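You operate a simulated robot arm through the tools that you are given. There is no shell and no other tool.

You are at the controls of a simulated robot arm. One attempt, no reset.

Task
Put things in order on the top of the trolley. At the end: the spacer block from the top of the trolley stands on top of the attic end plate; one of the stop plugs from the top of the trolley is on top of the yellow marking template; the felt wax pad stands where the spacer block stood; the beige oil dabber stands where the felt wax pad stood; one of the ball bearings from the top of the trolley is on top of the bath end plate; whatever was shut is shut again. Leave all else as you found it, and nothing knocked over. Set down upright: stop plug.

The check looks at the end state, three seconds after you hand in, the way a careful person would. Anything else that was tipped, shoved, dropped, spilled or broken makes it a failure.

Robot
A 7-joint arm with a two-finger gripper, fixed in place. Base frame: the origin is on the floor under the middle of its stand, x ahead of it, y to its left, z up; the work surface is at about z = 1050. Lengths are in mm, angles in rad, forces in N, time in s.
With the tool pointing down near the work surface it reaches from about 240 to 700 mm from the base axis. Its first joint turns from -1.152 to 1.152 rad. Payload 2.45 kg.
Tool frame: the origin (TCP) lies between the finger pads and is the grasp point; the fingertips stand 26 mm ahead of it; z points along the fingers, y is the line along which they close. The gripper opens to 96 mm; its body begins 69 mm behind the TCP.
Orientation is that of the tool frame in the base frame, as a unit quaternion [x, y, z, w]. With the fingers straight down and closing along the base's y, the tool's x points along the base's -x, its y along +y and its z along -z.

Tools
- The arm moves only by the tool step_arm. Its argument "deltas" is a list of rows, each a list of 7 numbers: the shift along the tool's x, y, z in mm, then the turn, a rotation vector about the tool's x, y, z in degrees, then the finger opening in mm, from 0 to 96. In form: [[tx, ty, tz, rx, ry, rz, hand], ...]. A call has 1 to 20 rows; each row shifts and turns the commanded pose from where the row before left it, along the tool's axes as they then stand. A row lasts 0.2 s, in which the tool goes at most 50 mm and 0.15 rad; a call with a longer step from one row to the next is refused whole, and so is a gripper value outside its range. A pose out of reach is approached as far as the arm can. The call stops where the force on the tool passes 40 N (or 10 N more than at its start, if that is more) or the arm is blocked; 0.2 s more then pass. Each finger travels about 50 mm/s and halts on what it meets, pressing with about 30 N; the grip force reading is that of the motor and also rises with nothing between the fingers. The clock runs only during rows and for 0.2 s after the last one: add rows that do not move to give the fingers time. The reply holds the time, the measured pose of the TCP, the force on the tool along the base axes, the opening and the grip force, in the units named above and with some noise, with the torque about the TCP (base axes, N m) and any sound that the robot's microphone picked up.
- Cameras (640 x 400 px; columns grow to the right, rows downward): "scene" is fixed at [165.7, -386.8, 1436.3]; the picture's right is [0.79, -0.62, 0.00], its down [-0.28, -0.35, -0.89] and it looks along [0.55, 0.70, -0.45] (base axes); focal length 325 px, centre (320, 200). "wrist" rides on the gripper at [82, 3, -98] in the tool frame; the picture's right is [-0.04, 1.00, 0.00], its down [-0.73, -0.03, -0.68] and it looks along [-0.68, -0.03, 0.73] (tool axes); focal length 256 px, centre (320, 200).
- get_image(camera): a new picture of that camera. The clock stands still meanwhile.
- pixel_to_xyz(camera, pixels): for up to 12 pixels [column, row] of the newest picture of that camera ("zoom" is the newest enlarged one), the place [x, y, z] in the base frame of the surface seen there, good to about 2 mm. The clock stands still meanwhile.
- close_up(camera, box): a new picture of the part [left, top, right, bottom] of that camera's present view, enlarged. The clock stands still meanwhile.
- close_job(): hands the job in; it is judged then, once.

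Open the gripper and draw the arm clear of the work before you hand the job in, unless the task says otherwise.

The tools are called after "Request:" as name(argument=value, ...) on one line, values as JSON. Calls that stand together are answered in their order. step_arm: Moves the arm, as the interface text tells. Its arguments: {"type":"object","properties":{"deltas":{"type":"array"}},"required":["deltas"]} The other tools are called the same way: get_image (camera) takes a picture; pixel_to_xyz (camera, pixels) gives the place of the surface under pixels of a picture; close_up (camera, box) takes an enlarged picture of a part of a camera's view; close_job () hands the job in.

At the start:

```text
clock: 0.0
ee_pos: [327.6, 223.0, 1323.4]
ee_rot: [0.0, 1.0, 0.0, 0.0]
wrist_force: [-0.6, 0.4, -0.4]
moment: [-0.02, -0.02, 0.02]
grip_width: 96.0
gripper_force: 0.0
```

scene: 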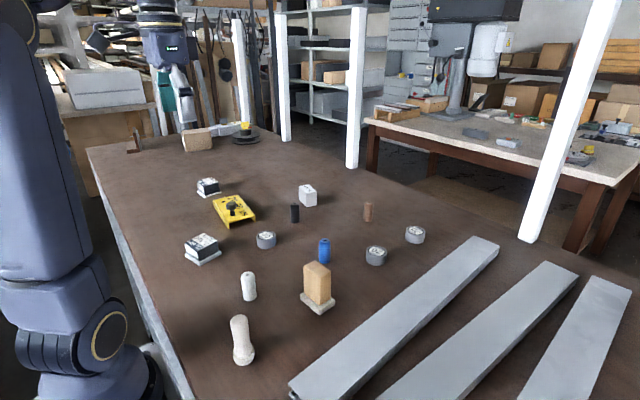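
wrist: 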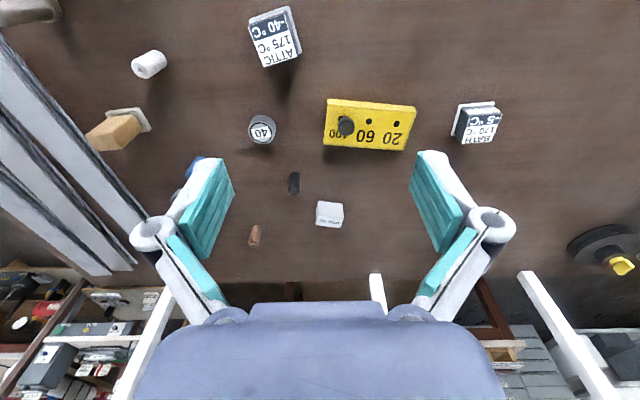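

The scene picture shows a number of small objects around (180-430, 130-360). I'll enlarge parts of it to identify each.

Request:
close_up(camera="scene", box=[170, 160, 330, 270])

Request:
close_up(camera="scene", box=[270, 170, 450, 290])

Request:
close_up(camera="scene", box=[200, 250, 360, 370])

Request:
close_up(camera="scene", box=[90, 100, 290, 220])

Request:
close_up(camera="wrist", box=[220, 0, 540, 200])

Request:
close_up(camera="wrist", box=[60, 30, 380, 270])

```text
3.64 times, centred on (250, 215) of scene
```

zoom: 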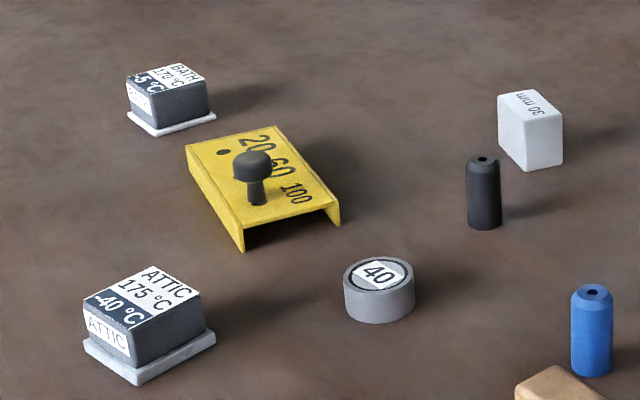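

```text
3.33 times, centred on (360, 230) of scene
```

zoom: 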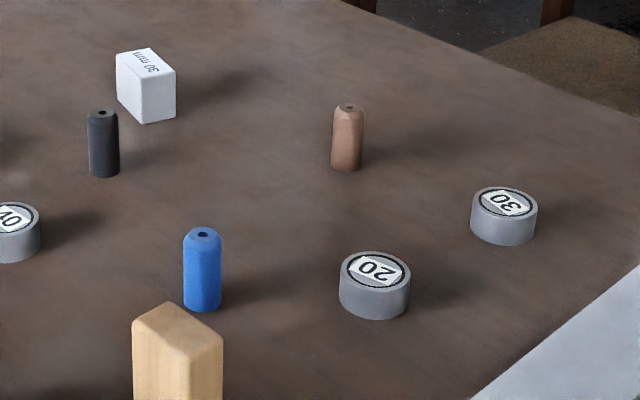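

```text
3.33 times, centred on (280, 310) of scene
```

zoom: 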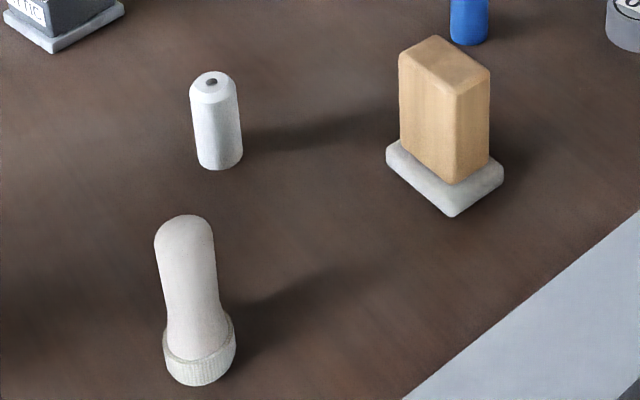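

```text
3.20 times, centred on (190, 160) of scene
```

zoom: 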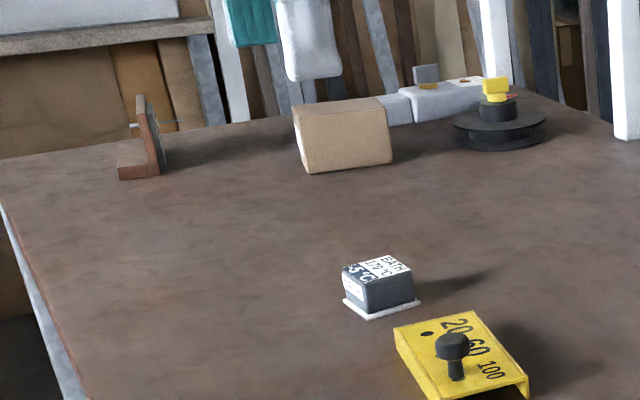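

```text
2.00 times, centred on (380, 100) of wrist
```

zoom: 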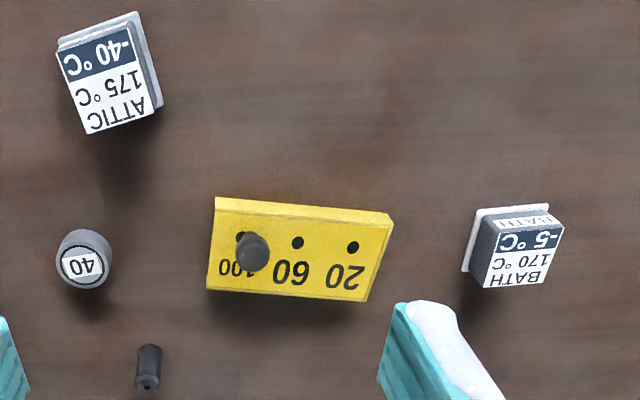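

```text
1.67 times, centred on (220, 150) of wrist
```

zoom: 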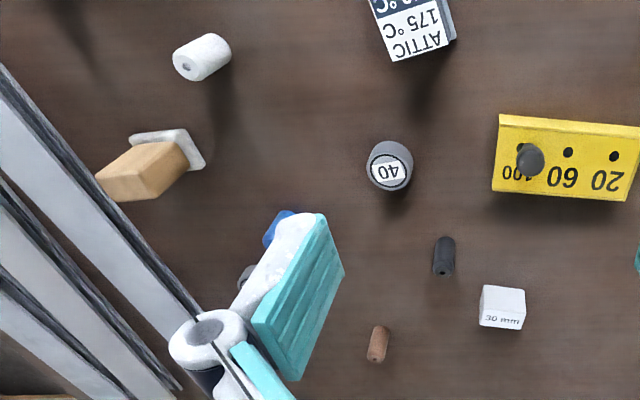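

I can tell things apart: white "30 mm" block (308,195), ATTIC (203,247) and BATH (208,187) plates, template (233,210), bearings 40/20/30, four plugs, wax pad (317,285), dabber (241,340). I'll measure points on each.

Request:
get_image(camera="scene")

Request:
pixel_to_xyz(camera="scene", pixels=[[308, 189], [203, 241], [209, 183], [240, 208], [266, 235], [376, 250], [415, 230], [318, 270], [239, 320], [294, 207], [368, 205], [324, 241]])

Request:
pixel_to_xyz(camera="scene", pixels=[[248, 275], [233, 200], [217, 209], [229, 223], [255, 215], [241, 196], [190, 254], [203, 260], [220, 250], [199, 192], [208, 199], [222, 194]])

Request:
pixel_to_xyz(camera="wrist", pixels=[[330, 209], [262, 131], [276, 50], [485, 125], [370, 125], [345, 125], [294, 182], [255, 235], [148, 65], [115, 132], [400, 125], [255, 30]])

```text
taken
```

scene: 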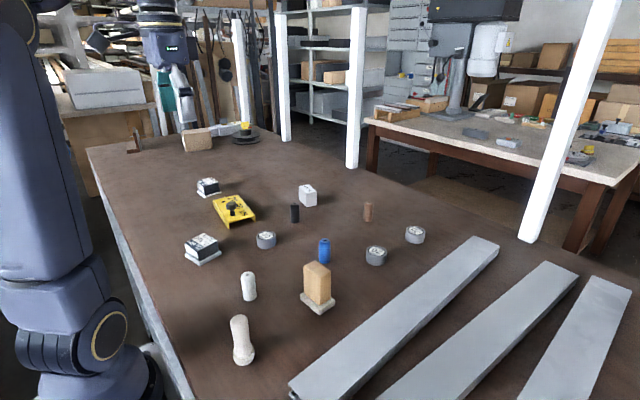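

```text
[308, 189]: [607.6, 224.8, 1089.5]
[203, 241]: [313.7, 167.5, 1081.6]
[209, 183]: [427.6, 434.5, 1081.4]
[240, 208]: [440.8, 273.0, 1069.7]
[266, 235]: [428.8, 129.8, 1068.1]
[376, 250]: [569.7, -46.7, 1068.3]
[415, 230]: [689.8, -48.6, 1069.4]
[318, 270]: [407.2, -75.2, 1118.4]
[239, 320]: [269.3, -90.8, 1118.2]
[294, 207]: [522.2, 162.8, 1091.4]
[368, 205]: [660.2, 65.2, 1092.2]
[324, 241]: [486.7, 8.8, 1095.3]
```

```text
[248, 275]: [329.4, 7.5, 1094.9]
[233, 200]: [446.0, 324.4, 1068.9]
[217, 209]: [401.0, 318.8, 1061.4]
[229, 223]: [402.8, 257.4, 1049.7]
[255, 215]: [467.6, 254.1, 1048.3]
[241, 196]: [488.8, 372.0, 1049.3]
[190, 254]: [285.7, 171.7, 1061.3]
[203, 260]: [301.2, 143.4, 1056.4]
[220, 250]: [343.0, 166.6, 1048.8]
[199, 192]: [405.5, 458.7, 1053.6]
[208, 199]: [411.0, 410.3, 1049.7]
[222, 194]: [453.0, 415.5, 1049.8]
```

```text
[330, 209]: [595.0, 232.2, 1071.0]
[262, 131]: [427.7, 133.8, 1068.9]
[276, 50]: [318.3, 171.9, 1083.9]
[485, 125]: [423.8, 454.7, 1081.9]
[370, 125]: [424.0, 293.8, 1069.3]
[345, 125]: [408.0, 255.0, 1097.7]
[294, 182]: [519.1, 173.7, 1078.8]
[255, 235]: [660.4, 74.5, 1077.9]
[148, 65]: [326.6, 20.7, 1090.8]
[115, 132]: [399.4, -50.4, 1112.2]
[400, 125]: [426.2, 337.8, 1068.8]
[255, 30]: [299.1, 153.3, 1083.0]
```

Now more detailed measurements of the spacer block and the ATTIC plate; first an enlarged scene view of the block around (308,195).

Request:
close_up(camera="scene", box=[284, 175, 332, 225])

Request:
close_up(camera="wrist", box=[280, 160, 360, 240])

```text
8.00 times, centred on (308, 200) of scene
```

zoom: 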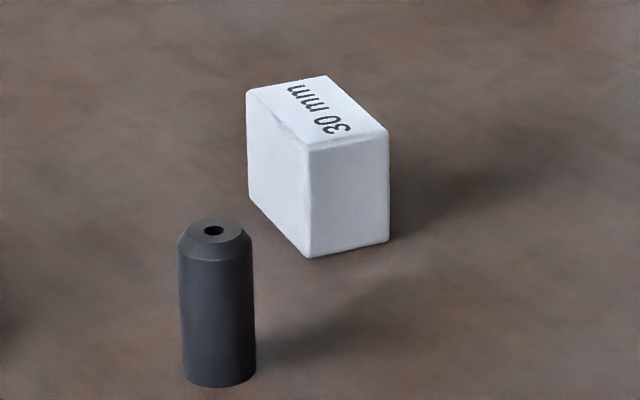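

```text
5.00 times, centred on (320, 200) of wrist
```

zoom: 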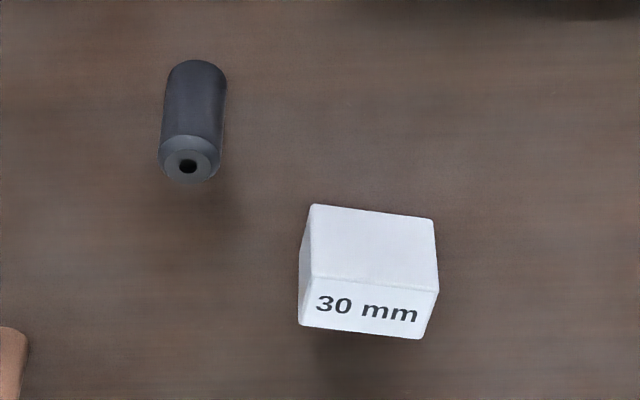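

The wrist zoom shows the spacer block top at zoom (300-438, 280-338). I'll read its corners.

Request:
pixel_to_xyz(camera="zoom", pixels=[[316, 286], [432, 296], [304, 320], [418, 333], [368, 308], [316, 212], [428, 224], [370, 250], [304, 250], [190, 165], [170, 175]])

Request:
close_up(camera="scene", box=[284, 175, 332, 225])

Request:
pixel_to_xyz(camera="zoom", pixels=[[252, 94], [310, 143], [382, 128], [325, 82], [318, 110], [310, 252], [386, 238], [254, 192], [280, 180], [350, 200]])

```text
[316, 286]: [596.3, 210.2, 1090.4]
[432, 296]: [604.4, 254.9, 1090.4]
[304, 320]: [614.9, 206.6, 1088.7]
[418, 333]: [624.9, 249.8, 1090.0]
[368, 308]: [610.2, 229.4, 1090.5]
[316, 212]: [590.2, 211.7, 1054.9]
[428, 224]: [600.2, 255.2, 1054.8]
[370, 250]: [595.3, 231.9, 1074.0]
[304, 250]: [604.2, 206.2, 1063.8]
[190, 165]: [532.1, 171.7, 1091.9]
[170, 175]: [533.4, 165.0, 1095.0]
```

```text
8.00 times, centred on (308, 200) of scene
```

zoom: 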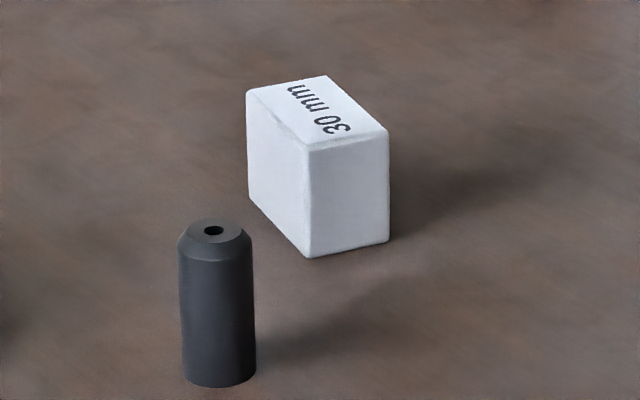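

```text
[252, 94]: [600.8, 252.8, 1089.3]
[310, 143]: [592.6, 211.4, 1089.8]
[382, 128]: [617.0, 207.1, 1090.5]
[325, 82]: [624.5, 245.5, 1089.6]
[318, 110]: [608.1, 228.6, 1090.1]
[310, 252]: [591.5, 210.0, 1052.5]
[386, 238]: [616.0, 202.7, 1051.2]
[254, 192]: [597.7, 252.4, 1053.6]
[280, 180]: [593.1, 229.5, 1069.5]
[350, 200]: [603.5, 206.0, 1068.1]
```

The spacer block's centre is about (609, 229), 45 x 25 x 40 mm, turned about -12.5°. Now the ATTIC and BATH plates and the template.

Request:
close_up(camera="scene", box=[172, 225, 236, 275])

Request:
pixel_to_xyz(camera="zoom", pixels=[[320, 160], [150, 190], [270, 160], [290, 220], [250, 250], [200, 300], [400, 250], [330, 200]])

Request:
close_up(camera="wrist", box=[235, 0, 315, 80])

```text
8.00 times, centred on (204, 250) of scene
```

zoom: 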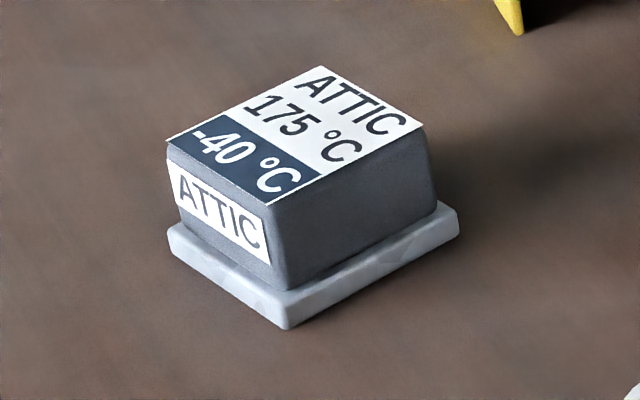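

```text
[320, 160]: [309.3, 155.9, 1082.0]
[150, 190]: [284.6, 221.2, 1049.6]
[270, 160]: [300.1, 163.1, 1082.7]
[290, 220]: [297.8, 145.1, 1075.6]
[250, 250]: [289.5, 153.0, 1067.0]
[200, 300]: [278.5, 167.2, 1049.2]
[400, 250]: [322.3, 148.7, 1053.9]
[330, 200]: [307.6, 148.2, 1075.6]
```

```text
5.00 times, centred on (275, 40) of wrist
```

zoom: 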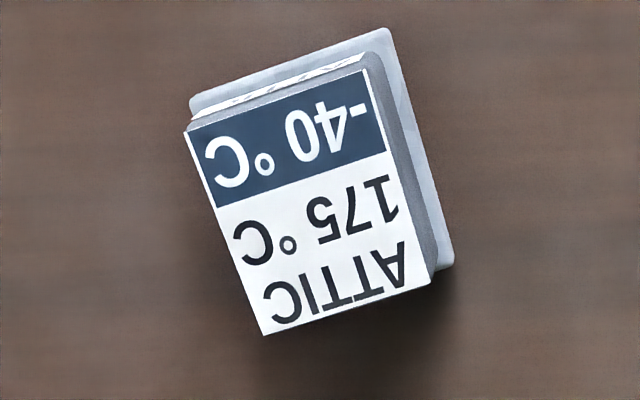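

The ATTIC plate's top label fills zoom corners (186,132), (366,70), (430,283), (264,333). I'll read these to get its centre and angle.

Request:
pixel_to_xyz(camera="zoom", pixels=[[192, 136], [364, 76], [424, 282], [266, 329], [310, 205], [440, 260], [385, 35], [195, 105]])

Request:
close_up(camera="wrist", box=[440, 85, 520, 165])

Request:
pixel_to_xyz(camera="zoom", pixels=[[320, 160], [320, 240], [240, 200], [400, 200], [320, 200]])

Request:
close_up(camera="scene", box=[184, 165, 248, 205])

```text
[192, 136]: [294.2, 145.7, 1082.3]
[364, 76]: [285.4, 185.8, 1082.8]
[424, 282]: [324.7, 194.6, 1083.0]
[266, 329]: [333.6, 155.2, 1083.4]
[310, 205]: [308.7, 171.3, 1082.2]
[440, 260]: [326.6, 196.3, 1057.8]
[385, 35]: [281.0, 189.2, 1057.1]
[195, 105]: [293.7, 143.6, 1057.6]
```

```text
5.00 times, centred on (480, 125) of wrist
```

zoom: 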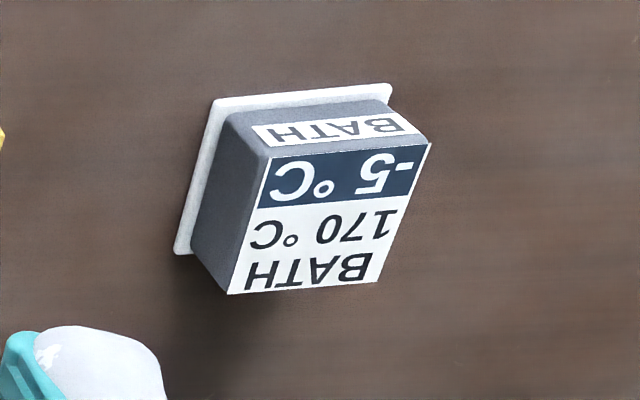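

```text
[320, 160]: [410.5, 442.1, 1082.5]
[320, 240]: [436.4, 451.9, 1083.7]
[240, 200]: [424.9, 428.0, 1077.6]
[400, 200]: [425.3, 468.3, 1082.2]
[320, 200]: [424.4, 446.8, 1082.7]
```

```text
10.00 times, centred on (216, 185) of scene
```

zoom: 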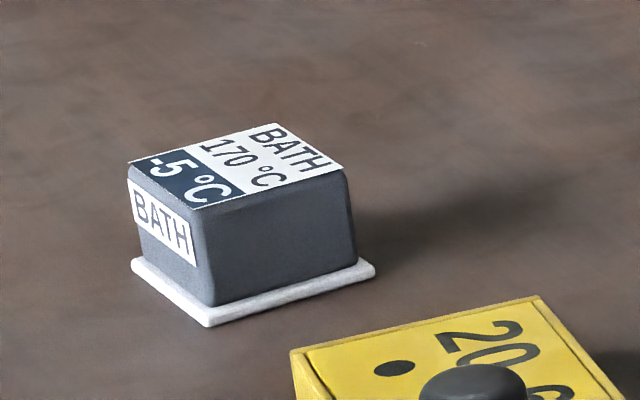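

BATH top corners lie at zoom (130,164), (275,126), (342,168), (197,206). I'll read those and then look at the template.

Request:
pixel_to_xyz(camera="zoom", pixels=[[134, 164], [274, 127], [338, 168], [197, 205], [235, 167]])

Request:
close_up(camera="wrist", box=[440, 85, 520, 165])

Request:
pixel_to_xyz(camera="zoom", pixels=[[268, 160], [428, 146], [378, 280], [232, 292], [330, 220], [392, 90], [218, 105], [180, 248]])

Request:
close_up(camera="wrist", box=[315, 90, 425, 160])

Request:
pixel_to_xyz(camera="zoom", pixels=[[75, 60], [80, 320], [510, 350], [575, 100], [320, 180], [460, 200], [180, 205], [180, 240], [70, 310], [400, 300], [400, 80], [490, 220]])

```text
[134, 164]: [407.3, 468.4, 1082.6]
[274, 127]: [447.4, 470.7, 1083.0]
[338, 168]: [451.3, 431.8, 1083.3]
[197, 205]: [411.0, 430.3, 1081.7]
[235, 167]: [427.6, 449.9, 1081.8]
```

```text
5.00 times, centred on (480, 125) of wrist
```

zoom: 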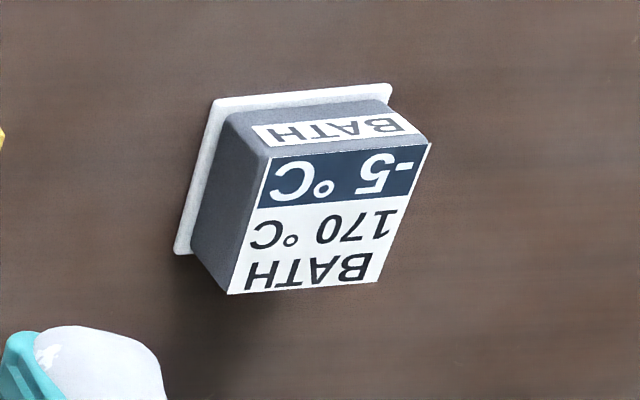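

```text
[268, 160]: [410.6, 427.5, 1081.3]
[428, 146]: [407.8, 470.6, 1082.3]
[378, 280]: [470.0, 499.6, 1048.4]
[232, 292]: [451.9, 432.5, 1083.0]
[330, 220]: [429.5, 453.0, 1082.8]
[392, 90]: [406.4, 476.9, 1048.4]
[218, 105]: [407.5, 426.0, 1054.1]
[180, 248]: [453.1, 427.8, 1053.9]
```

```text
5.71 times, centred on (370, 125) of wrist
```

zoom: 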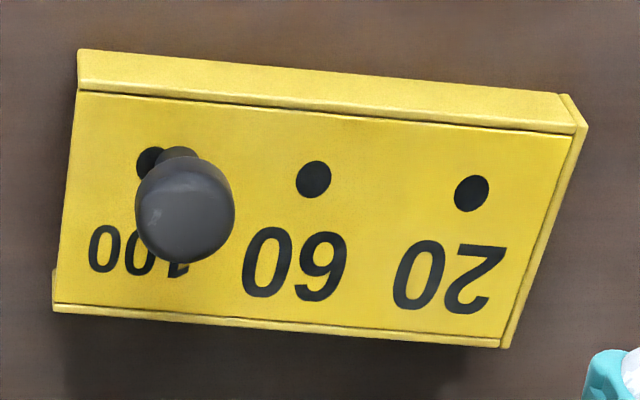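

```text
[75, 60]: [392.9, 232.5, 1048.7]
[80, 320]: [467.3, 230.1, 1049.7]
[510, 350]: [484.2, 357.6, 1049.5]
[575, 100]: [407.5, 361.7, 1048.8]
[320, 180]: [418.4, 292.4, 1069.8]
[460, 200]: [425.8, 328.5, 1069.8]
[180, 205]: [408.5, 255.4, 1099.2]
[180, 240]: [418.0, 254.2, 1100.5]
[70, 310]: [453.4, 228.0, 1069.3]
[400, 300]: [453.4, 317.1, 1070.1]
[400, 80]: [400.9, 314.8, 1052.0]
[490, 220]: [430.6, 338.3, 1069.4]
```

BATH's top is centred at about (429, 450) at z 1083, and the template's top is at z 1069.5 with free space around (438, 318). Now I'll measure the pad, the dabber, the bearings and the plugs.

Request:
close_up(camera="scene", box=[285, 250, 349, 320])

Request:
pixel_to_xyz(camera="zoom", pixels=[[320, 100], [215, 95], [310, 150], [290, 65], [380, 110], [280, 200], [330, 300], [300, 340], [200, 300], [400, 300]])

Request:
close_up(camera="scene", box=[210, 305, 274, 370])

Request:
pixel_to_xyz(camera="zoom", pixels=[[290, 70], [290, 100], [290, 150], [300, 200], [310, 250], [320, 300], [330, 330], [320, 280]])

```text
5.71 times, centred on (317, 285) of scene
```

zoom: 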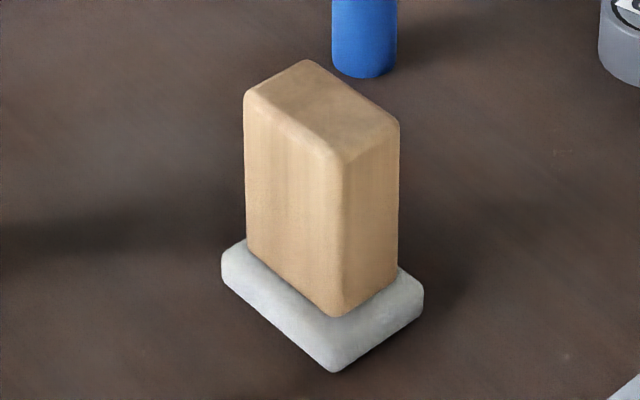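

```text
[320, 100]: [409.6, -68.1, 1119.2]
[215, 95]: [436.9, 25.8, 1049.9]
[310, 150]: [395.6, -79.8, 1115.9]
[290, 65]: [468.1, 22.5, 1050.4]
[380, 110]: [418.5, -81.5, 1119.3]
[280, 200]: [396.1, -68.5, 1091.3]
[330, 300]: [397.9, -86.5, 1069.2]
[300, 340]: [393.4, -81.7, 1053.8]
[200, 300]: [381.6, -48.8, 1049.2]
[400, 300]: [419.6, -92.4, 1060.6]
```

```text
6.15 times, centred on (242, 338) of scene
```

zoom: 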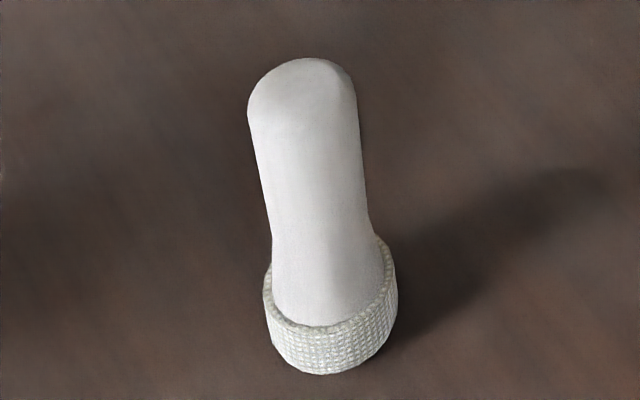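

```text
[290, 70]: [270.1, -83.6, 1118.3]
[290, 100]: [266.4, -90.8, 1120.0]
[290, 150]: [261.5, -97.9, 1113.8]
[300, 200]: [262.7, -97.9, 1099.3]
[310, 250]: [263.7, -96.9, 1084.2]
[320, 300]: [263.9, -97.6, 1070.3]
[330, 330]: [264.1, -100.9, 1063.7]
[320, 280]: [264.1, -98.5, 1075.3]
```

The pad is about 70 mm tall with a felt foot, and the dabber is about 70 mm tall. I'll move over the spacer block at (609, 229), stopping at z≈1223, and turn 12.5° to match it.

Request:
step_arm(deltas=[[-40.2, 0.9, 14.3, 0, 0, 0, 96], [-40.2, 0.9, 14.3, 0, 0, 0, 96], [-40.2, 0.9, 14.3, 0, 0, 0, 96], [-40.2, 0.9, 14.3, 0, 0, 0, 96], [-40.2, 0.9, 14.3, 0, 0, 0, 96], [-40.2, 0.9, 14.3, 0, 0, 0, 96], [-40.2, 0.9, 14.3, 0, 0, 0, 96], [0, 0, 0, 0, 0, 6.25, 96], [0, 0, 0, 0, 0, 6.25, 96], [0, 0, 0, 0, 0, 0, 96]])

Request:
get_image(camera="wrist")

Request:
get_image(camera="scene")

```text
clock: 2.2
ee_pos: [597.3, 228.3, 1227.6]
ee_rot: [0.11, 0.994, 0.0, 0.0]
wrist_force: [0.0, -0.9, -1.0]
moment: [0.0, -0.02, 0.01]
grip_width: 96.1
gripper_force: 0.0
out of reach, approached as far as the arm can: row 7
```

```text
taken
```

wrist: 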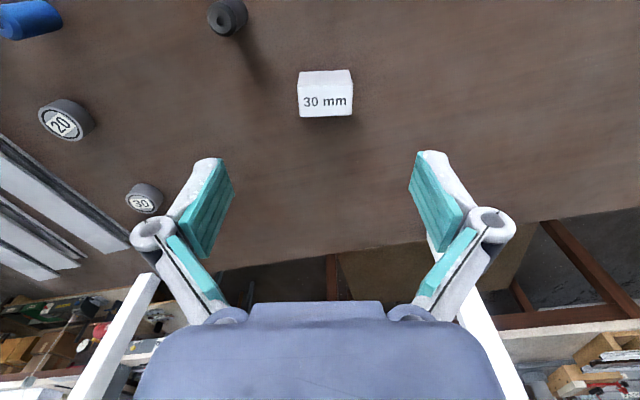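

```text
taken
```

scene: 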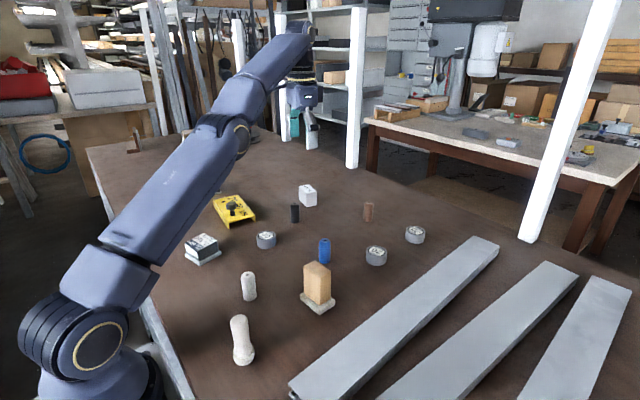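

The row was slightly out of reach at this height, so the pose stopped at x=597. The block sits well aligned at wrist (325,95); I'll refine its corner positions from here.

Request:
close_up(camera="wrist", box=[280, 55, 376, 125])

Request:
pixel_to_xyz(camera="wrist", pixels=[[299, 89], [351, 85], [301, 115], [351, 113], [325, 101], [300, 73], [349, 71]])

```text
5.71 times, centred on (328, 90) of wrist
```

zoom: 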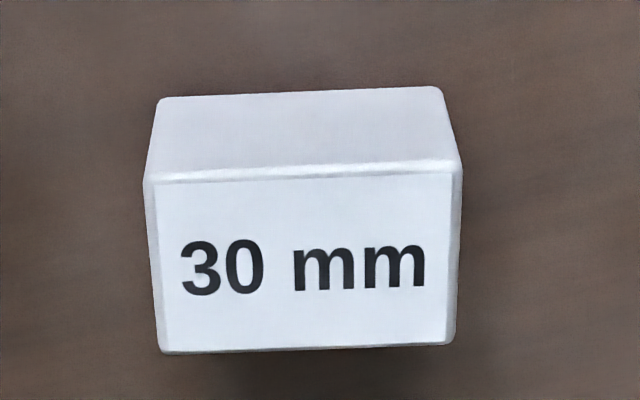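

```text
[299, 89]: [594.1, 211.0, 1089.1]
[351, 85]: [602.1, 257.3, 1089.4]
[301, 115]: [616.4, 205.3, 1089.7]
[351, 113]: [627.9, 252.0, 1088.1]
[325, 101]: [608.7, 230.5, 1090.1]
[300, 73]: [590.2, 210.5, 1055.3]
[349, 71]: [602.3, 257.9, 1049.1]
```

I'll read the corners more precisely in the enlarged view at (155,183), (453,170), (165,347), (448,340).

Request:
pixel_to_xyz(camera="zoom", pixels=[[155, 183], [453, 172], [166, 346], [447, 339], [304, 260], [150, 190], [458, 180], [160, 100], [437, 90]])

```text
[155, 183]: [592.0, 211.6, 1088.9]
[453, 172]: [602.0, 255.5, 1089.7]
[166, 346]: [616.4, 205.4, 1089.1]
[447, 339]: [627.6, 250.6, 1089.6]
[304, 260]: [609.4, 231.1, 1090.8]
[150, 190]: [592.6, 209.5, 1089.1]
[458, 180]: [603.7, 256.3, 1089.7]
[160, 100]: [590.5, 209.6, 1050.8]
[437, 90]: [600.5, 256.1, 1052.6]
```

The spacer's centre is about (609, 230) at angle 12.6°, 46 x 26 mm. I'll descend 50 mm and see how the commanded pose is being tracked.

Request:
step_arm(deltas=[[0, 0, 25, 0, 0, 0, 96], [0, 0, 25, 0, 0, 0, 96], [0, 0, 0, 0, 0, 0, 96]])

```text
clock: 3.0
ee_pos: [597.8, 230.1, 1176.5]
ee_rot: [0.109, 0.994, 0.0, 0.001]
wrist_force: [-0.1, 0.0, -0.1]
moment: [0.01, -0.03, -0.02]
grip_width: 96.0
gripper_force: 0.0
```

The command was clipped to where the arm stopped. I'll correct by dx≈+11.4 and descend to z≈1125 before the final approach.

Request:
step_arm(deltas=[[-5.5, 1.4, 25, 0, 0, 0, 96], [-5.6, 1.4, 26, 0, 0, 0, 96], [0, 0, 0, 0, 0, 0, 96]])

Request:
get_image(camera="wrist")

```text
clock: 3.8
ee_pos: [609.8, 229.0, 1124.4]
ee_rot: [0.109, 0.994, 0.0, -0.001]
wrist_force: [0.1, 0.1, -0.4]
moment: [-0.01, -0.02, -0.01]
grip_width: 96.1
gripper_force: 0.0
```

```text
taken
```

wrist: 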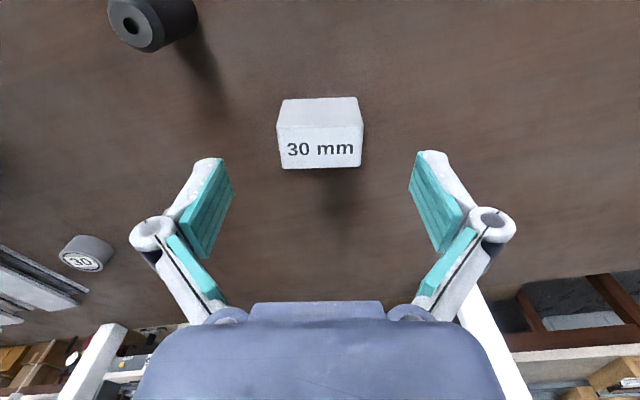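

The block is centred between the fingers. I'll descend to z≈1080 and close the gripper.

Request:
step_arm(deltas=[[0, 0, 22, 0, 0, 0, 96], [0, 0, 22, 0, 0, 0, 96], [0, 0, 0, 0, 0, 0, 96]])

Request:
get_image(camera="wrist")

```text
clock: 4.6
ee_pos: [609.3, 231.1, 1081.8]
ee_rot: [0.109, 0.994, 0.0, 0.001]
wrist_force: [-0.1, -0.1, 0.0]
moment: [-0.01, 0.03, 0.01]
grip_width: 96.0
gripper_force: 0.0
```

```text
taken
```

wrist: 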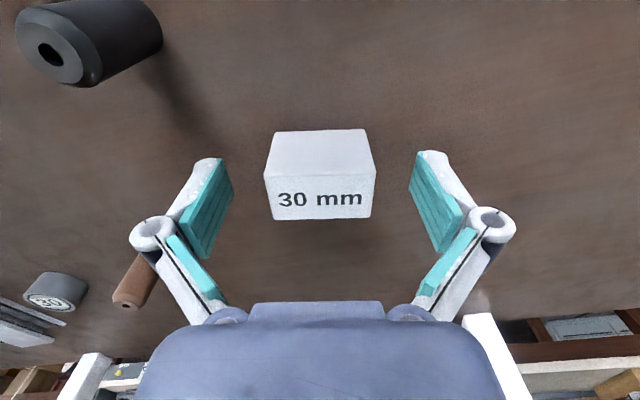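

Both fingers straddle the block evenly. I'll close the gripper and wait.

Request:
step_arm(deltas=[[0, 0, 0, 0, 0, 0, 60], [0, 0, 0, 0, 0, 0, 40], [0, 0, 0, 0, 0, 0, 30], [0, 0, 0, 0, 0, 0, 30], [0, 0, 0, 0, 0, 0, 30]])

```text
clock: 5.8
ee_pos: [609.1, 229.6, 1080.8]
ee_rot: [0.109, 0.994, 0.0, 0.0]
wrist_force: [0.1, 0.8, 1.7]
moment: [0.07, 0.0, -0.02]
grip_width: 49.4
gripper_force: 29.8
```

Gripped at 49 mm with 30 N. I'll lift 60 mm first, then check.

Request:
step_arm(deltas=[[0, 0, -15, 0, 0, 0, 30], [0, 0, -25, 0, 0, 0, 30], [0, 0, -25, 0, 0, 0, 30], [0, 0, 0, 0, 0, 0, 30]])

Request:
get_image(camera="wrist")

```text
clock: 6.8
ee_pos: [610.0, 229.4, 1145.1]
ee_rot: [0.109, 0.994, 0.0, 0.0]
wrist_force: [0.3, -0.5, -1.8]
moment: [0.01, 0.02, 0.02]
grip_width: 49.7
gripper_force: 29.0
```

```text
taken
```

wrist: 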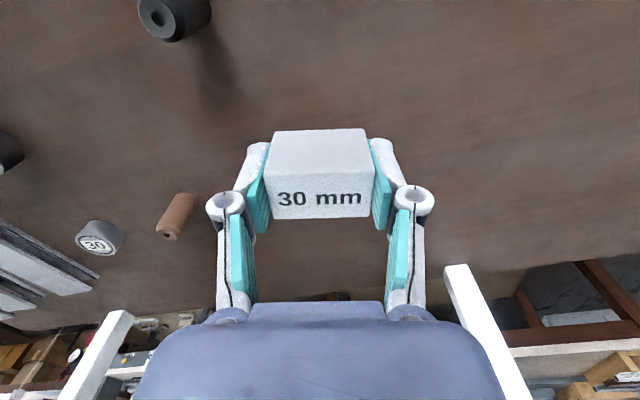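

The block is held squarely. Now I'll carry it over the ATTIC plate at (309.5, 170.5), then turn -25.3° to line up with it.

Request:
step_arm(deltas=[[39.9, -17.6, -5, 0, 0, 0, 30], [39.9, -17.6, -5, 0, 0, 0, 30], [39.9, -17.6, -5, 0, 0, 0, 30], [39.9, -17.6, -5, 0, 0, 0, 30], [39.9, -17.6, 0, 0, 0, 0, 30], [39.9, -17.6, 0, 0, 0, 0, 30], [39.9, -17.6, 0, 0, 0, 0, 30], [0, 0, 0, 0, 0, -6.3, 30], [0, 0, 0, 0, 0, -6.3, 30], [0, 0, 0, 0, 0, -6.3, 30], [0, 0, 0, 0, 0, -6.3, 30], [0, 0, 0, 0, 0, 0, 30]])

Request:
get_image(camera="wrist")

Request:
get_image(camera="scene")

```text
clock: 9.4
ee_pos: [309.4, 168.7, 1166.5]
ee_rot: [-0.111, 0.994, -0.001, 0.0]
wrist_force: [-0.1, 1.4, -1.4]
moment: [0.01, 0.01, 0.04]
grip_width: 49.5
gripper_force: 30.2
```

```text
taken
```

wrist: 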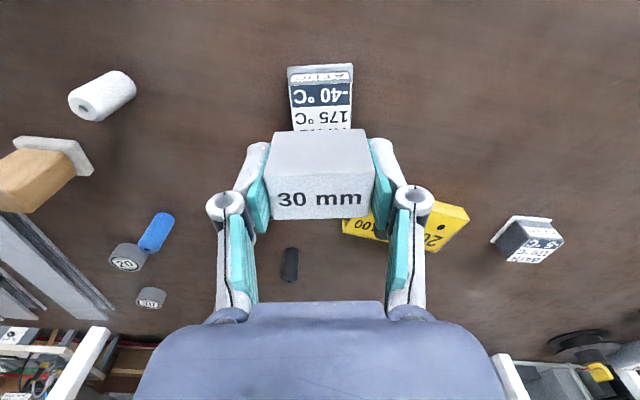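

```text
taken
```

scene: 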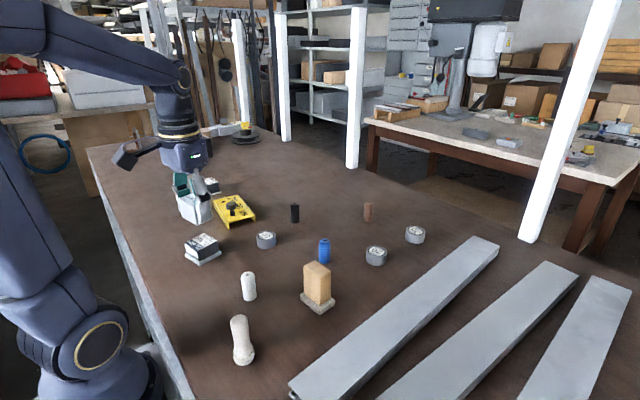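

ATTIC is aligned under the block. I'll descend to about 4 mm above contact (contact expected at TCP z≈1114).

Request:
step_arm(deltas=[[0, 0, 16, 0, 0, 0, 30], [0, 0, 16, 0, 0, 0, 30], [0, 0, 14, 0, 0, 0, 30], [0, 0, 0, 0, 0, 0, 30], [0, 0, 0, 0, 0, 0, 30]])

Request:
get_image(camera="wrist")

Request:
close_up(camera="scene", box=[160, 190, 250, 270])

```text
clock: 10.6
ee_pos: [309.5, 168.0, 1120.9]
ee_rot: [-0.11, 0.994, 0.0, 0.001]
wrist_force: [0.4, 0.9, -2.4]
moment: [-0.02, 0.01, -0.01]
grip_width: 49.5
gripper_force: 30.2
```

```text
taken
```

wrist: 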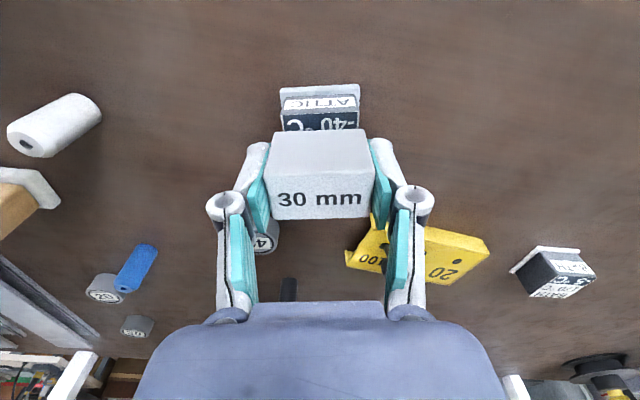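

```text
5.00 times, centred on (205, 230) of scene
```

zoom: 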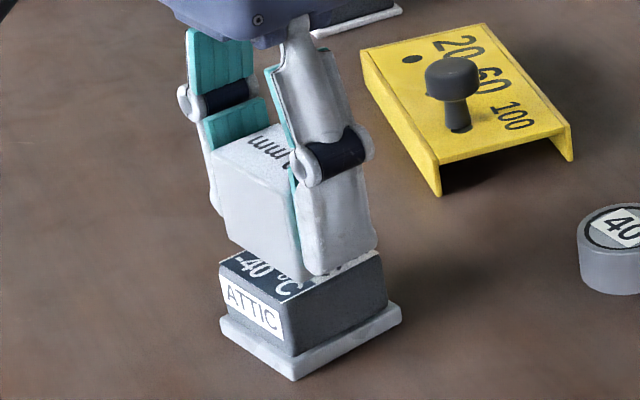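

The block hangs about 6 mm above the plate, well centred. I'll lower it in small steps and watch the force.

Request:
step_arm(deltas=[[0, 1, 1.5, 0, 0, 0, 30], [0, 0, 1.5, 0, 0, 0, 30], [0, 0, 1, 0, 0, 0, 30], [0, 0, 1, 0, 0, 0, 30], [0, 0, 0, 0, 0, 0, 30]])

```text
clock: 11.8
ee_pos: [310.3, 170.1, 1114.5]
ee_rot: [-0.11, 0.994, 0.0, 0.0]
wrist_force: [-0.3, 0.3, -0.9]
moment: [0.02, 0.01, -0.04]
grip_width: 49.4
gripper_force: 29.9
```

No contact force yet (fz -0.9). I'll go on in 0.5 mm steps.

Request:
step_arm(deltas=[[0, 0, 0.5, 0, 0, 0, 30], [0, 0, 0.5, 0, 0, 0, 30], [0, 0, 0, 0, 0, 0, 30]])

Request:
close_up(camera="scene", box=[170, 215, 240, 270])

```text
clock: 12.6
ee_pos: [309.9, 170.9, 1114.1]
ee_rot: [-0.111, 0.994, 0.0, 0.001]
wrist_force: [0.0, -0.2, -1.3]
moment: [0.02, 0.0, 0.03]
grip_width: 49.5
gripper_force: 30.1
```

```text
7.27 times, centred on (205, 242) of scene
```

zoom: 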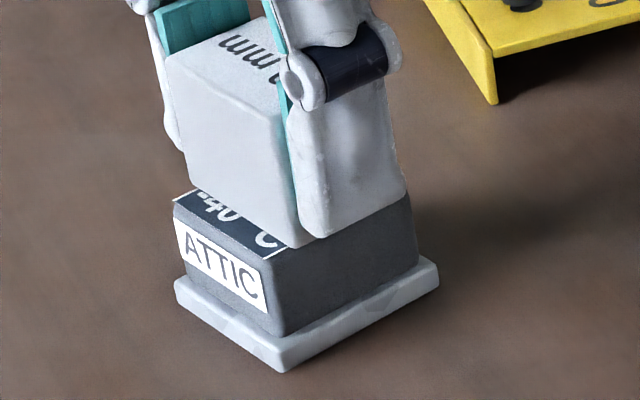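

Almost touching. I'll lower in two more 0.5 mm steps and check again.

Request:
step_arm(deltas=[[0, 0, 0.5, 0, 0, 0, 30], [0, 0, 0.5, 0, 0, 0, 30], [0, 0, 0, 0, 0, 0, 30]])

```text
clock: 13.4
ee_pos: [310.8, 169.6, 1114.4]
ee_rot: [-0.11, 0.994, 0.0, 0.001]
wrist_force: [0.6, -0.9, 14.8]
moment: [-0.01, 0.04, 0.01]
grip_width: 49.4
gripper_force: 30.1
```

Contact is made (fz 14.8 N). I'll ease off 0.5 mm and open the fingers.

Request:
step_arm(deltas=[[0, 0, -0.5, 0, 0, 0, 30], [0, 0, 0, 0, 0, 0, 56], [0, 0, 0, 0, 0, 0, 76], [0, 0, 0, 0, 0, 0, 96], [0, 0, 0, 0, 0, 0, 96], [0, 0, 0, 0, 0, 0, 96]])

Request:
get_image(camera="wrist")

Request:
close_up(camera="scene", box=[160, 200, 250, 270])

```text
clock: 14.8
ee_pos: [310.6, 169.5, 1113.3]
ee_rot: [-0.111, 0.994, 0.0, 0.0]
wrist_force: [0.7, -0.5, 0.5]
moment: [-0.02, -0.01, 0.03]
grip_width: 96.1
gripper_force: 0.1
```

```text
taken
```

wrist: 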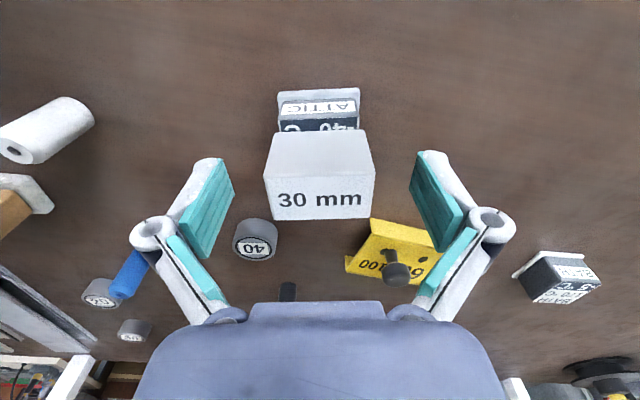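

```text
5.71 times, centred on (205, 235) of scene
```

zoom: 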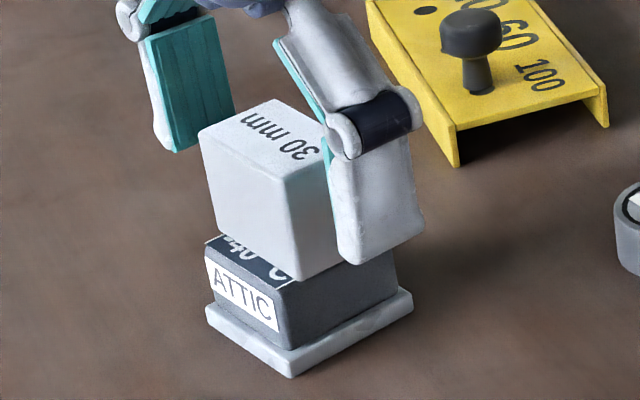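

The spacer block stands on the ATTIC plate. I'll rise 105 mm, turn back to 0°, and move above the wax pad around (405, -72).

Request:
step_arm(deltas=[[0, 0, -20, 0, 0, 0, 96], [0, 0, -40, 0, 0, 0, 96], [0, 0, -45, 0, 0, 0, 96], [0, 0, 0, 0, 0, 6.3, 96], [0, 0, 0, 0, 0, 6.3, 96], [-15.7, -40.3, 0, 0, 0, 0, 96], [-15.7, -40.3, 0, 0, 0, 0, 96], [-15.7, -40.3, 0, 0, 0, 0, 96], [-15.7, -40.3, 0, 0, 0, 0, 96], [-15.7, -40.3, 0, 0, 0, 0, 96], [-15.7, -40.3, 0, 0, 0, 0, 96], [0, 0, 0, 0, 0, 0, 96]])

Request:
get_image(camera="wrist")

Request:
get_image(camera="scene")

```text
clock: 17.4
ee_pos: [403.7, -73.7, 1219.1]
ee_rot: [-0.001, 1.0, 0.001, 0.0]
wrist_force: [0.4, -0.9, -0.1]
moment: [0.0, 0.05, -0.01]
grip_width: 96.2
gripper_force: 0.1
```

```text
taken
```

wrist: 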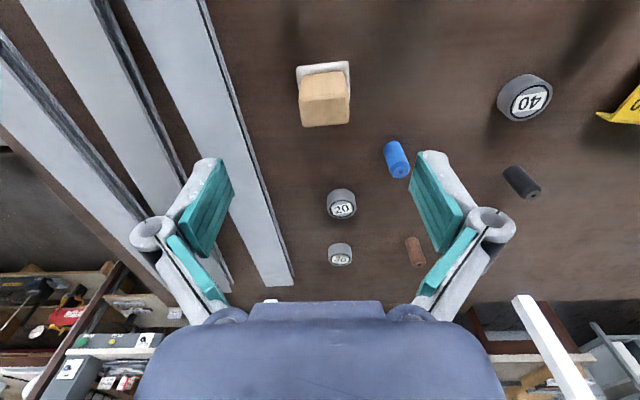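

```text
taken
```

scene: 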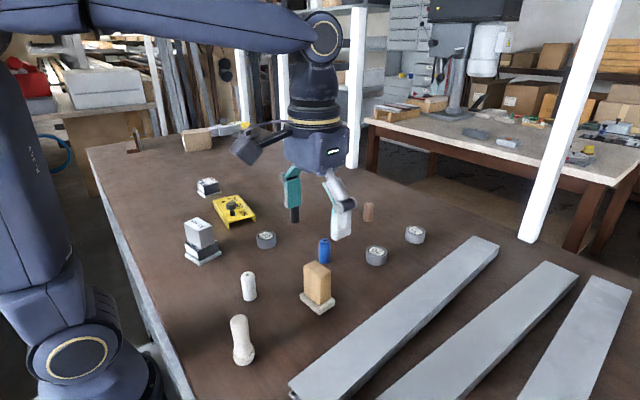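

The pad is at wrist (325,95) just ahead of the fingers. I'll enlarge and read its corners.

Request:
close_up(camera="wrist", box=[275, 50, 371, 140])

```text
4.44 times, centred on (323, 95) of wrist
```

zoom: 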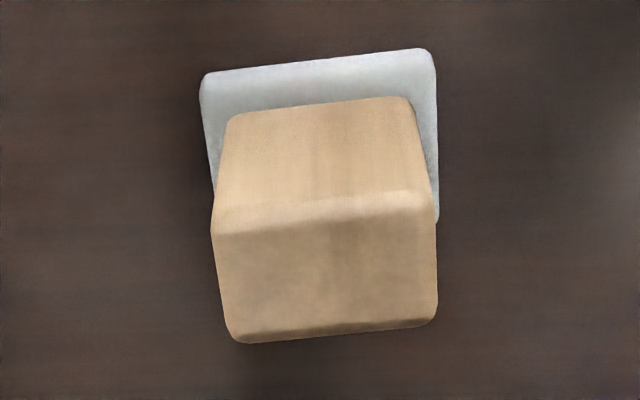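

Request:
pixel_to_xyz(camera="zoom", pixels=[[222, 230], [426, 206], [432, 310], [240, 334], [325, 270], [208, 85], [426, 60], [433, 215], [235, 120], [405, 103], [325, 150]])

Request:
close_up(camera="scene", box=[285, 250, 349, 320])

Request:
pixel_to_xyz(camera="zoom", pixels=[[252, 95], [305, 66], [392, 122], [340, 152], [325, 110], [226, 262], [334, 365], [418, 300], [240, 245], [400, 272]])

```text
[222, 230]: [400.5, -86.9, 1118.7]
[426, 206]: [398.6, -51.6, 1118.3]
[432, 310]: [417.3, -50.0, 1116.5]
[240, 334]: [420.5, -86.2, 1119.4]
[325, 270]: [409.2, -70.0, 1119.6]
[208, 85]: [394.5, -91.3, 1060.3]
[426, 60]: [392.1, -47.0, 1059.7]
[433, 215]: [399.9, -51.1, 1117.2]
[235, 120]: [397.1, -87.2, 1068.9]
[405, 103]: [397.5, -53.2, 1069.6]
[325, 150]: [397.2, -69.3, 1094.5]
```

```text
5.71 times, centred on (317, 285) of scene
```

zoom: 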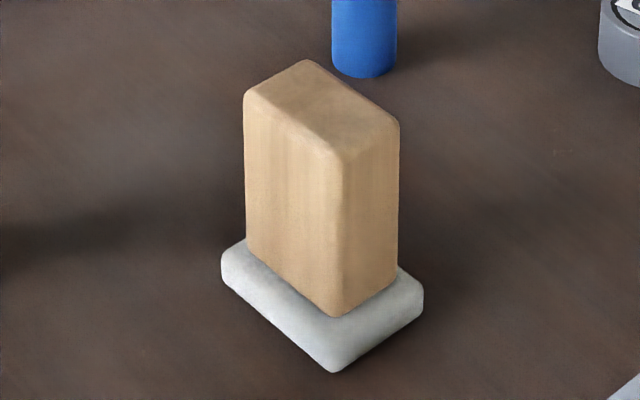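

```text
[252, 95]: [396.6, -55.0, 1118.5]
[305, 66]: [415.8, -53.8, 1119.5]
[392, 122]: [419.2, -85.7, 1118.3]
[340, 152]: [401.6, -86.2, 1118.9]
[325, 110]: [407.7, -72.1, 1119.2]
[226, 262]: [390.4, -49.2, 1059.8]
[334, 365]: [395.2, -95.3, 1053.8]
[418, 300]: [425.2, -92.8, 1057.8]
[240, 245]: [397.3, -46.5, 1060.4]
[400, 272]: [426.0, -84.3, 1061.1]
```

Pad: centre about (409, -70), long side ~38 mm along y turned about +3°. I'll shift, turn -3° and descend to z≈1130 for a check.

Request:
step_arm(deltas=[[-4.6, 3.1, 20, 0, 0, 0, 96], [0, 0, 20, 0, 0, -3, 96], [0, 0, 25, 0, 0, 0, 96], [0, 0, 23, 0, 0, 0, 96], [0, 0, 0, 0, 0, 0, 96], [0, 0, 0, 0, 0, 0, 96]])

Request:
get_image(camera="wrist")

```text
clock: 18.8
ee_pos: [408.8, -67.2, 1131.0]
ee_rot: [-0.027, 1.0, 0.0, 0.001]
wrist_force: [0.0, -0.2, 0.8]
moment: [0.02, 0.0, 0.01]
grip_width: 96.0
gripper_force: 0.1
```

```text
taken
```

wrist: 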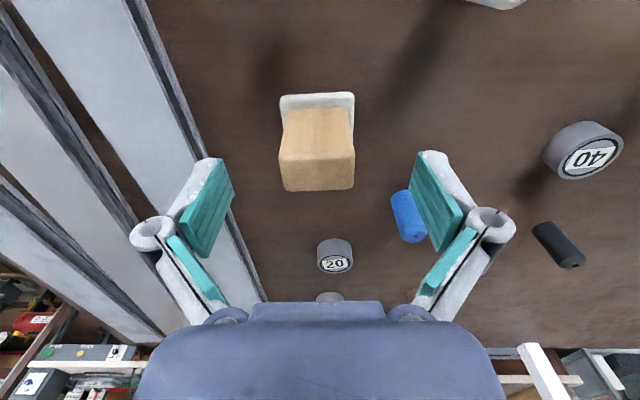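

The pad is well centred. The aluminium profile on the left is near the left finger, so I'll measure its edge and height before descending.

Request:
pixel_to_xyz(camera="wrist", pixels=[[135, 20], [165, 90], [185, 140], [235, 230], [255, 280], [120, 50], [150, 100], [282, 150], [350, 150], [316, 172]])

```text
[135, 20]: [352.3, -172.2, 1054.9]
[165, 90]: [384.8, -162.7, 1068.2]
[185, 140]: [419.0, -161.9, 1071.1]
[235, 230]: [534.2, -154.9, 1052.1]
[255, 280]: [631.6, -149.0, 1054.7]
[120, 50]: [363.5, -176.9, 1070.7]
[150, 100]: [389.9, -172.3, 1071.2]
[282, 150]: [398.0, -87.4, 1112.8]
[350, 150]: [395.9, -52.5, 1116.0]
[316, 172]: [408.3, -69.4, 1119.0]
```

The profile edge is at y≈-160 with its top at z 1071, so there's room. I'll narrow the opening to 80, shift 1.5 mm, descend to z≈1098 and close.

Request:
step_arm(deltas=[[0, -1.5, 0, 0, 0, 0, 80], [0, 0, 16, 0, 0, 0, 80], [0, 0, 16, 0, 0, 0, 80], [0, 0, 0, 0, 0, 0, 80], [0, 0, 0, 0, 0, 0, 50], [0, 0, 0, 0, 0, 0, 30], [0, 0, 0, 0, 0, 0, 20], [0, 0, 0, 0, 0, 0, 20], [0, 0, 0, 0, 0, 0, 20]])

Request:
get_image(camera="wrist")

```text
clock: 20.8
ee_pos: [409.9, -68.5, 1098.2]
ee_rot: [-0.027, 1.0, 0.001, 0.0]
wrist_force: [-0.3, -0.2, 0.9]
moment: [0.0, 0.04, 0.02]
grip_width: 39.0
gripper_force: 29.7
```

```text
taken
```

wrist: 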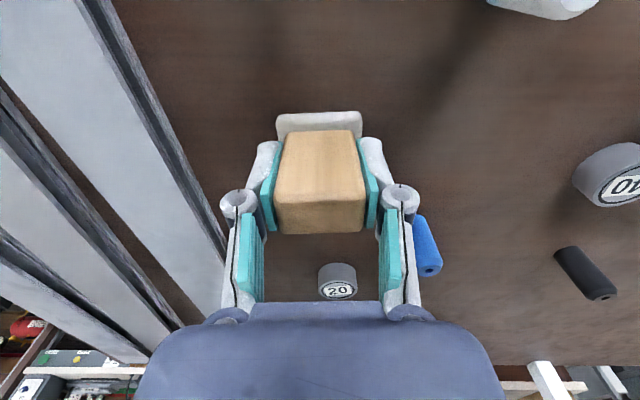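

The pad is gripped at 39 mm. I'll lift 87 mm and carry it to the spacer's old place (609, 230), then turn by +15.6° so it lies as the spacer did.

Request:
step_arm(deltas=[[0, 0, -17, 0, 0, 0, 20], [0, 0, -35, 0, 0, 0, 20], [0, 0, -35, 0, 0, 0, 20], [-26.9, 36.0, 0, 0, 0, 0, 20], [-26.9, 36.0, 0, 0, 0, 0, 20], [-26.9, 36.0, 0, 0, 0, 0, 20], [-26.9, 36.0, 0, 0, 0, 0, 20], [-26.9, 36.0, 6, 0, 0, 0, 20], [-26.9, 36.0, 6, 0, 0, 0, 20], [-26.9, 36.0, 6, 0, 0, 0, 20], [-26.9, 36.0, 6, 0, 0, 0, 20], [0, 0, 0, 0, 0, 7.8, 20], [0, 0, 0, 0, 0, 7.8, 20], [0, 0, 0, 0, 0, 0, 20]])

Request:
get_image(camera="wrist")

Request:
get_image(camera="scene")

```text
clock: 23.8
ee_pos: [607.2, 229.9, 1162.1]
ee_rot: [0.11, 0.994, 0.001, 0.0]
wrist_force: [-0.1, -0.9, -1.0]
moment: [0.0, -0.01, -0.01]
grip_width: 38.9
gripper_force: 30.1
```

```text
taken
```

wrist: 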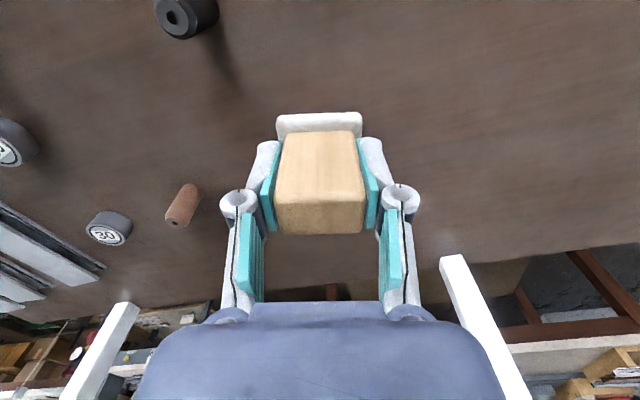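

```text
taken
```

scene: 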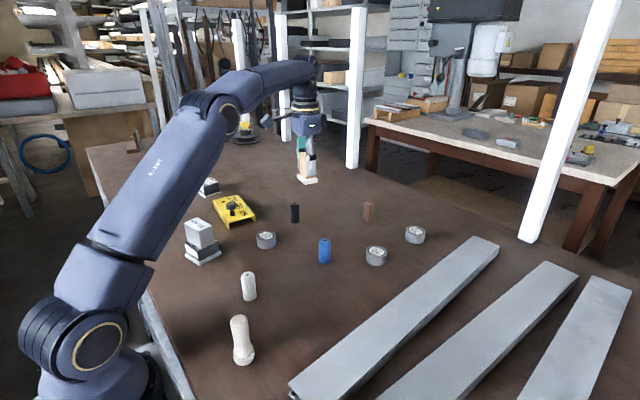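

No reach problem. I'll descend 54 mm to z≈1108 and check the position.

Request:
step_arm(deltas=[[0, 0, 20, 0, 0, 0, 20], [0, 0, 20, 0, 0, 0, 20], [0, 0, 14, 0, 0, 0, 20], [0, 0, 0, 0, 0, 0, 20], [0, 0, 0, 0, 0, 0, 20]])

Request:
close_up(camera="scene", box=[270, 140, 350, 230])

```text
clock: 25.0
ee_pos: [608.7, 230.7, 1108.4]
ee_rot: [0.109, 0.994, 0.0, 0.0]
wrist_force: [0.4, -0.8, -0.4]
moment: [0.0, 0.0, 0.01]
grip_width: 39.0
gripper_force: 30.3
```

```text
4.44 times, centred on (310, 185) of scene
```

zoom: 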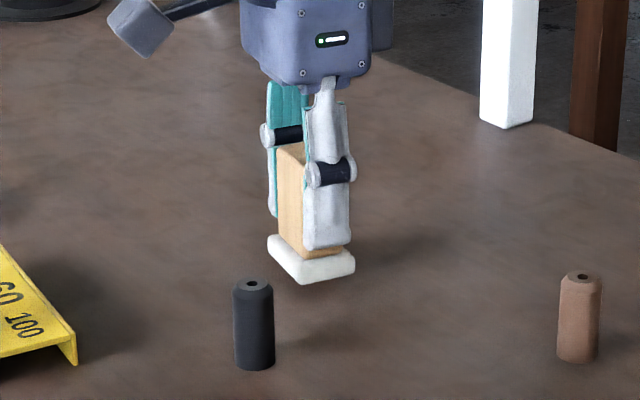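

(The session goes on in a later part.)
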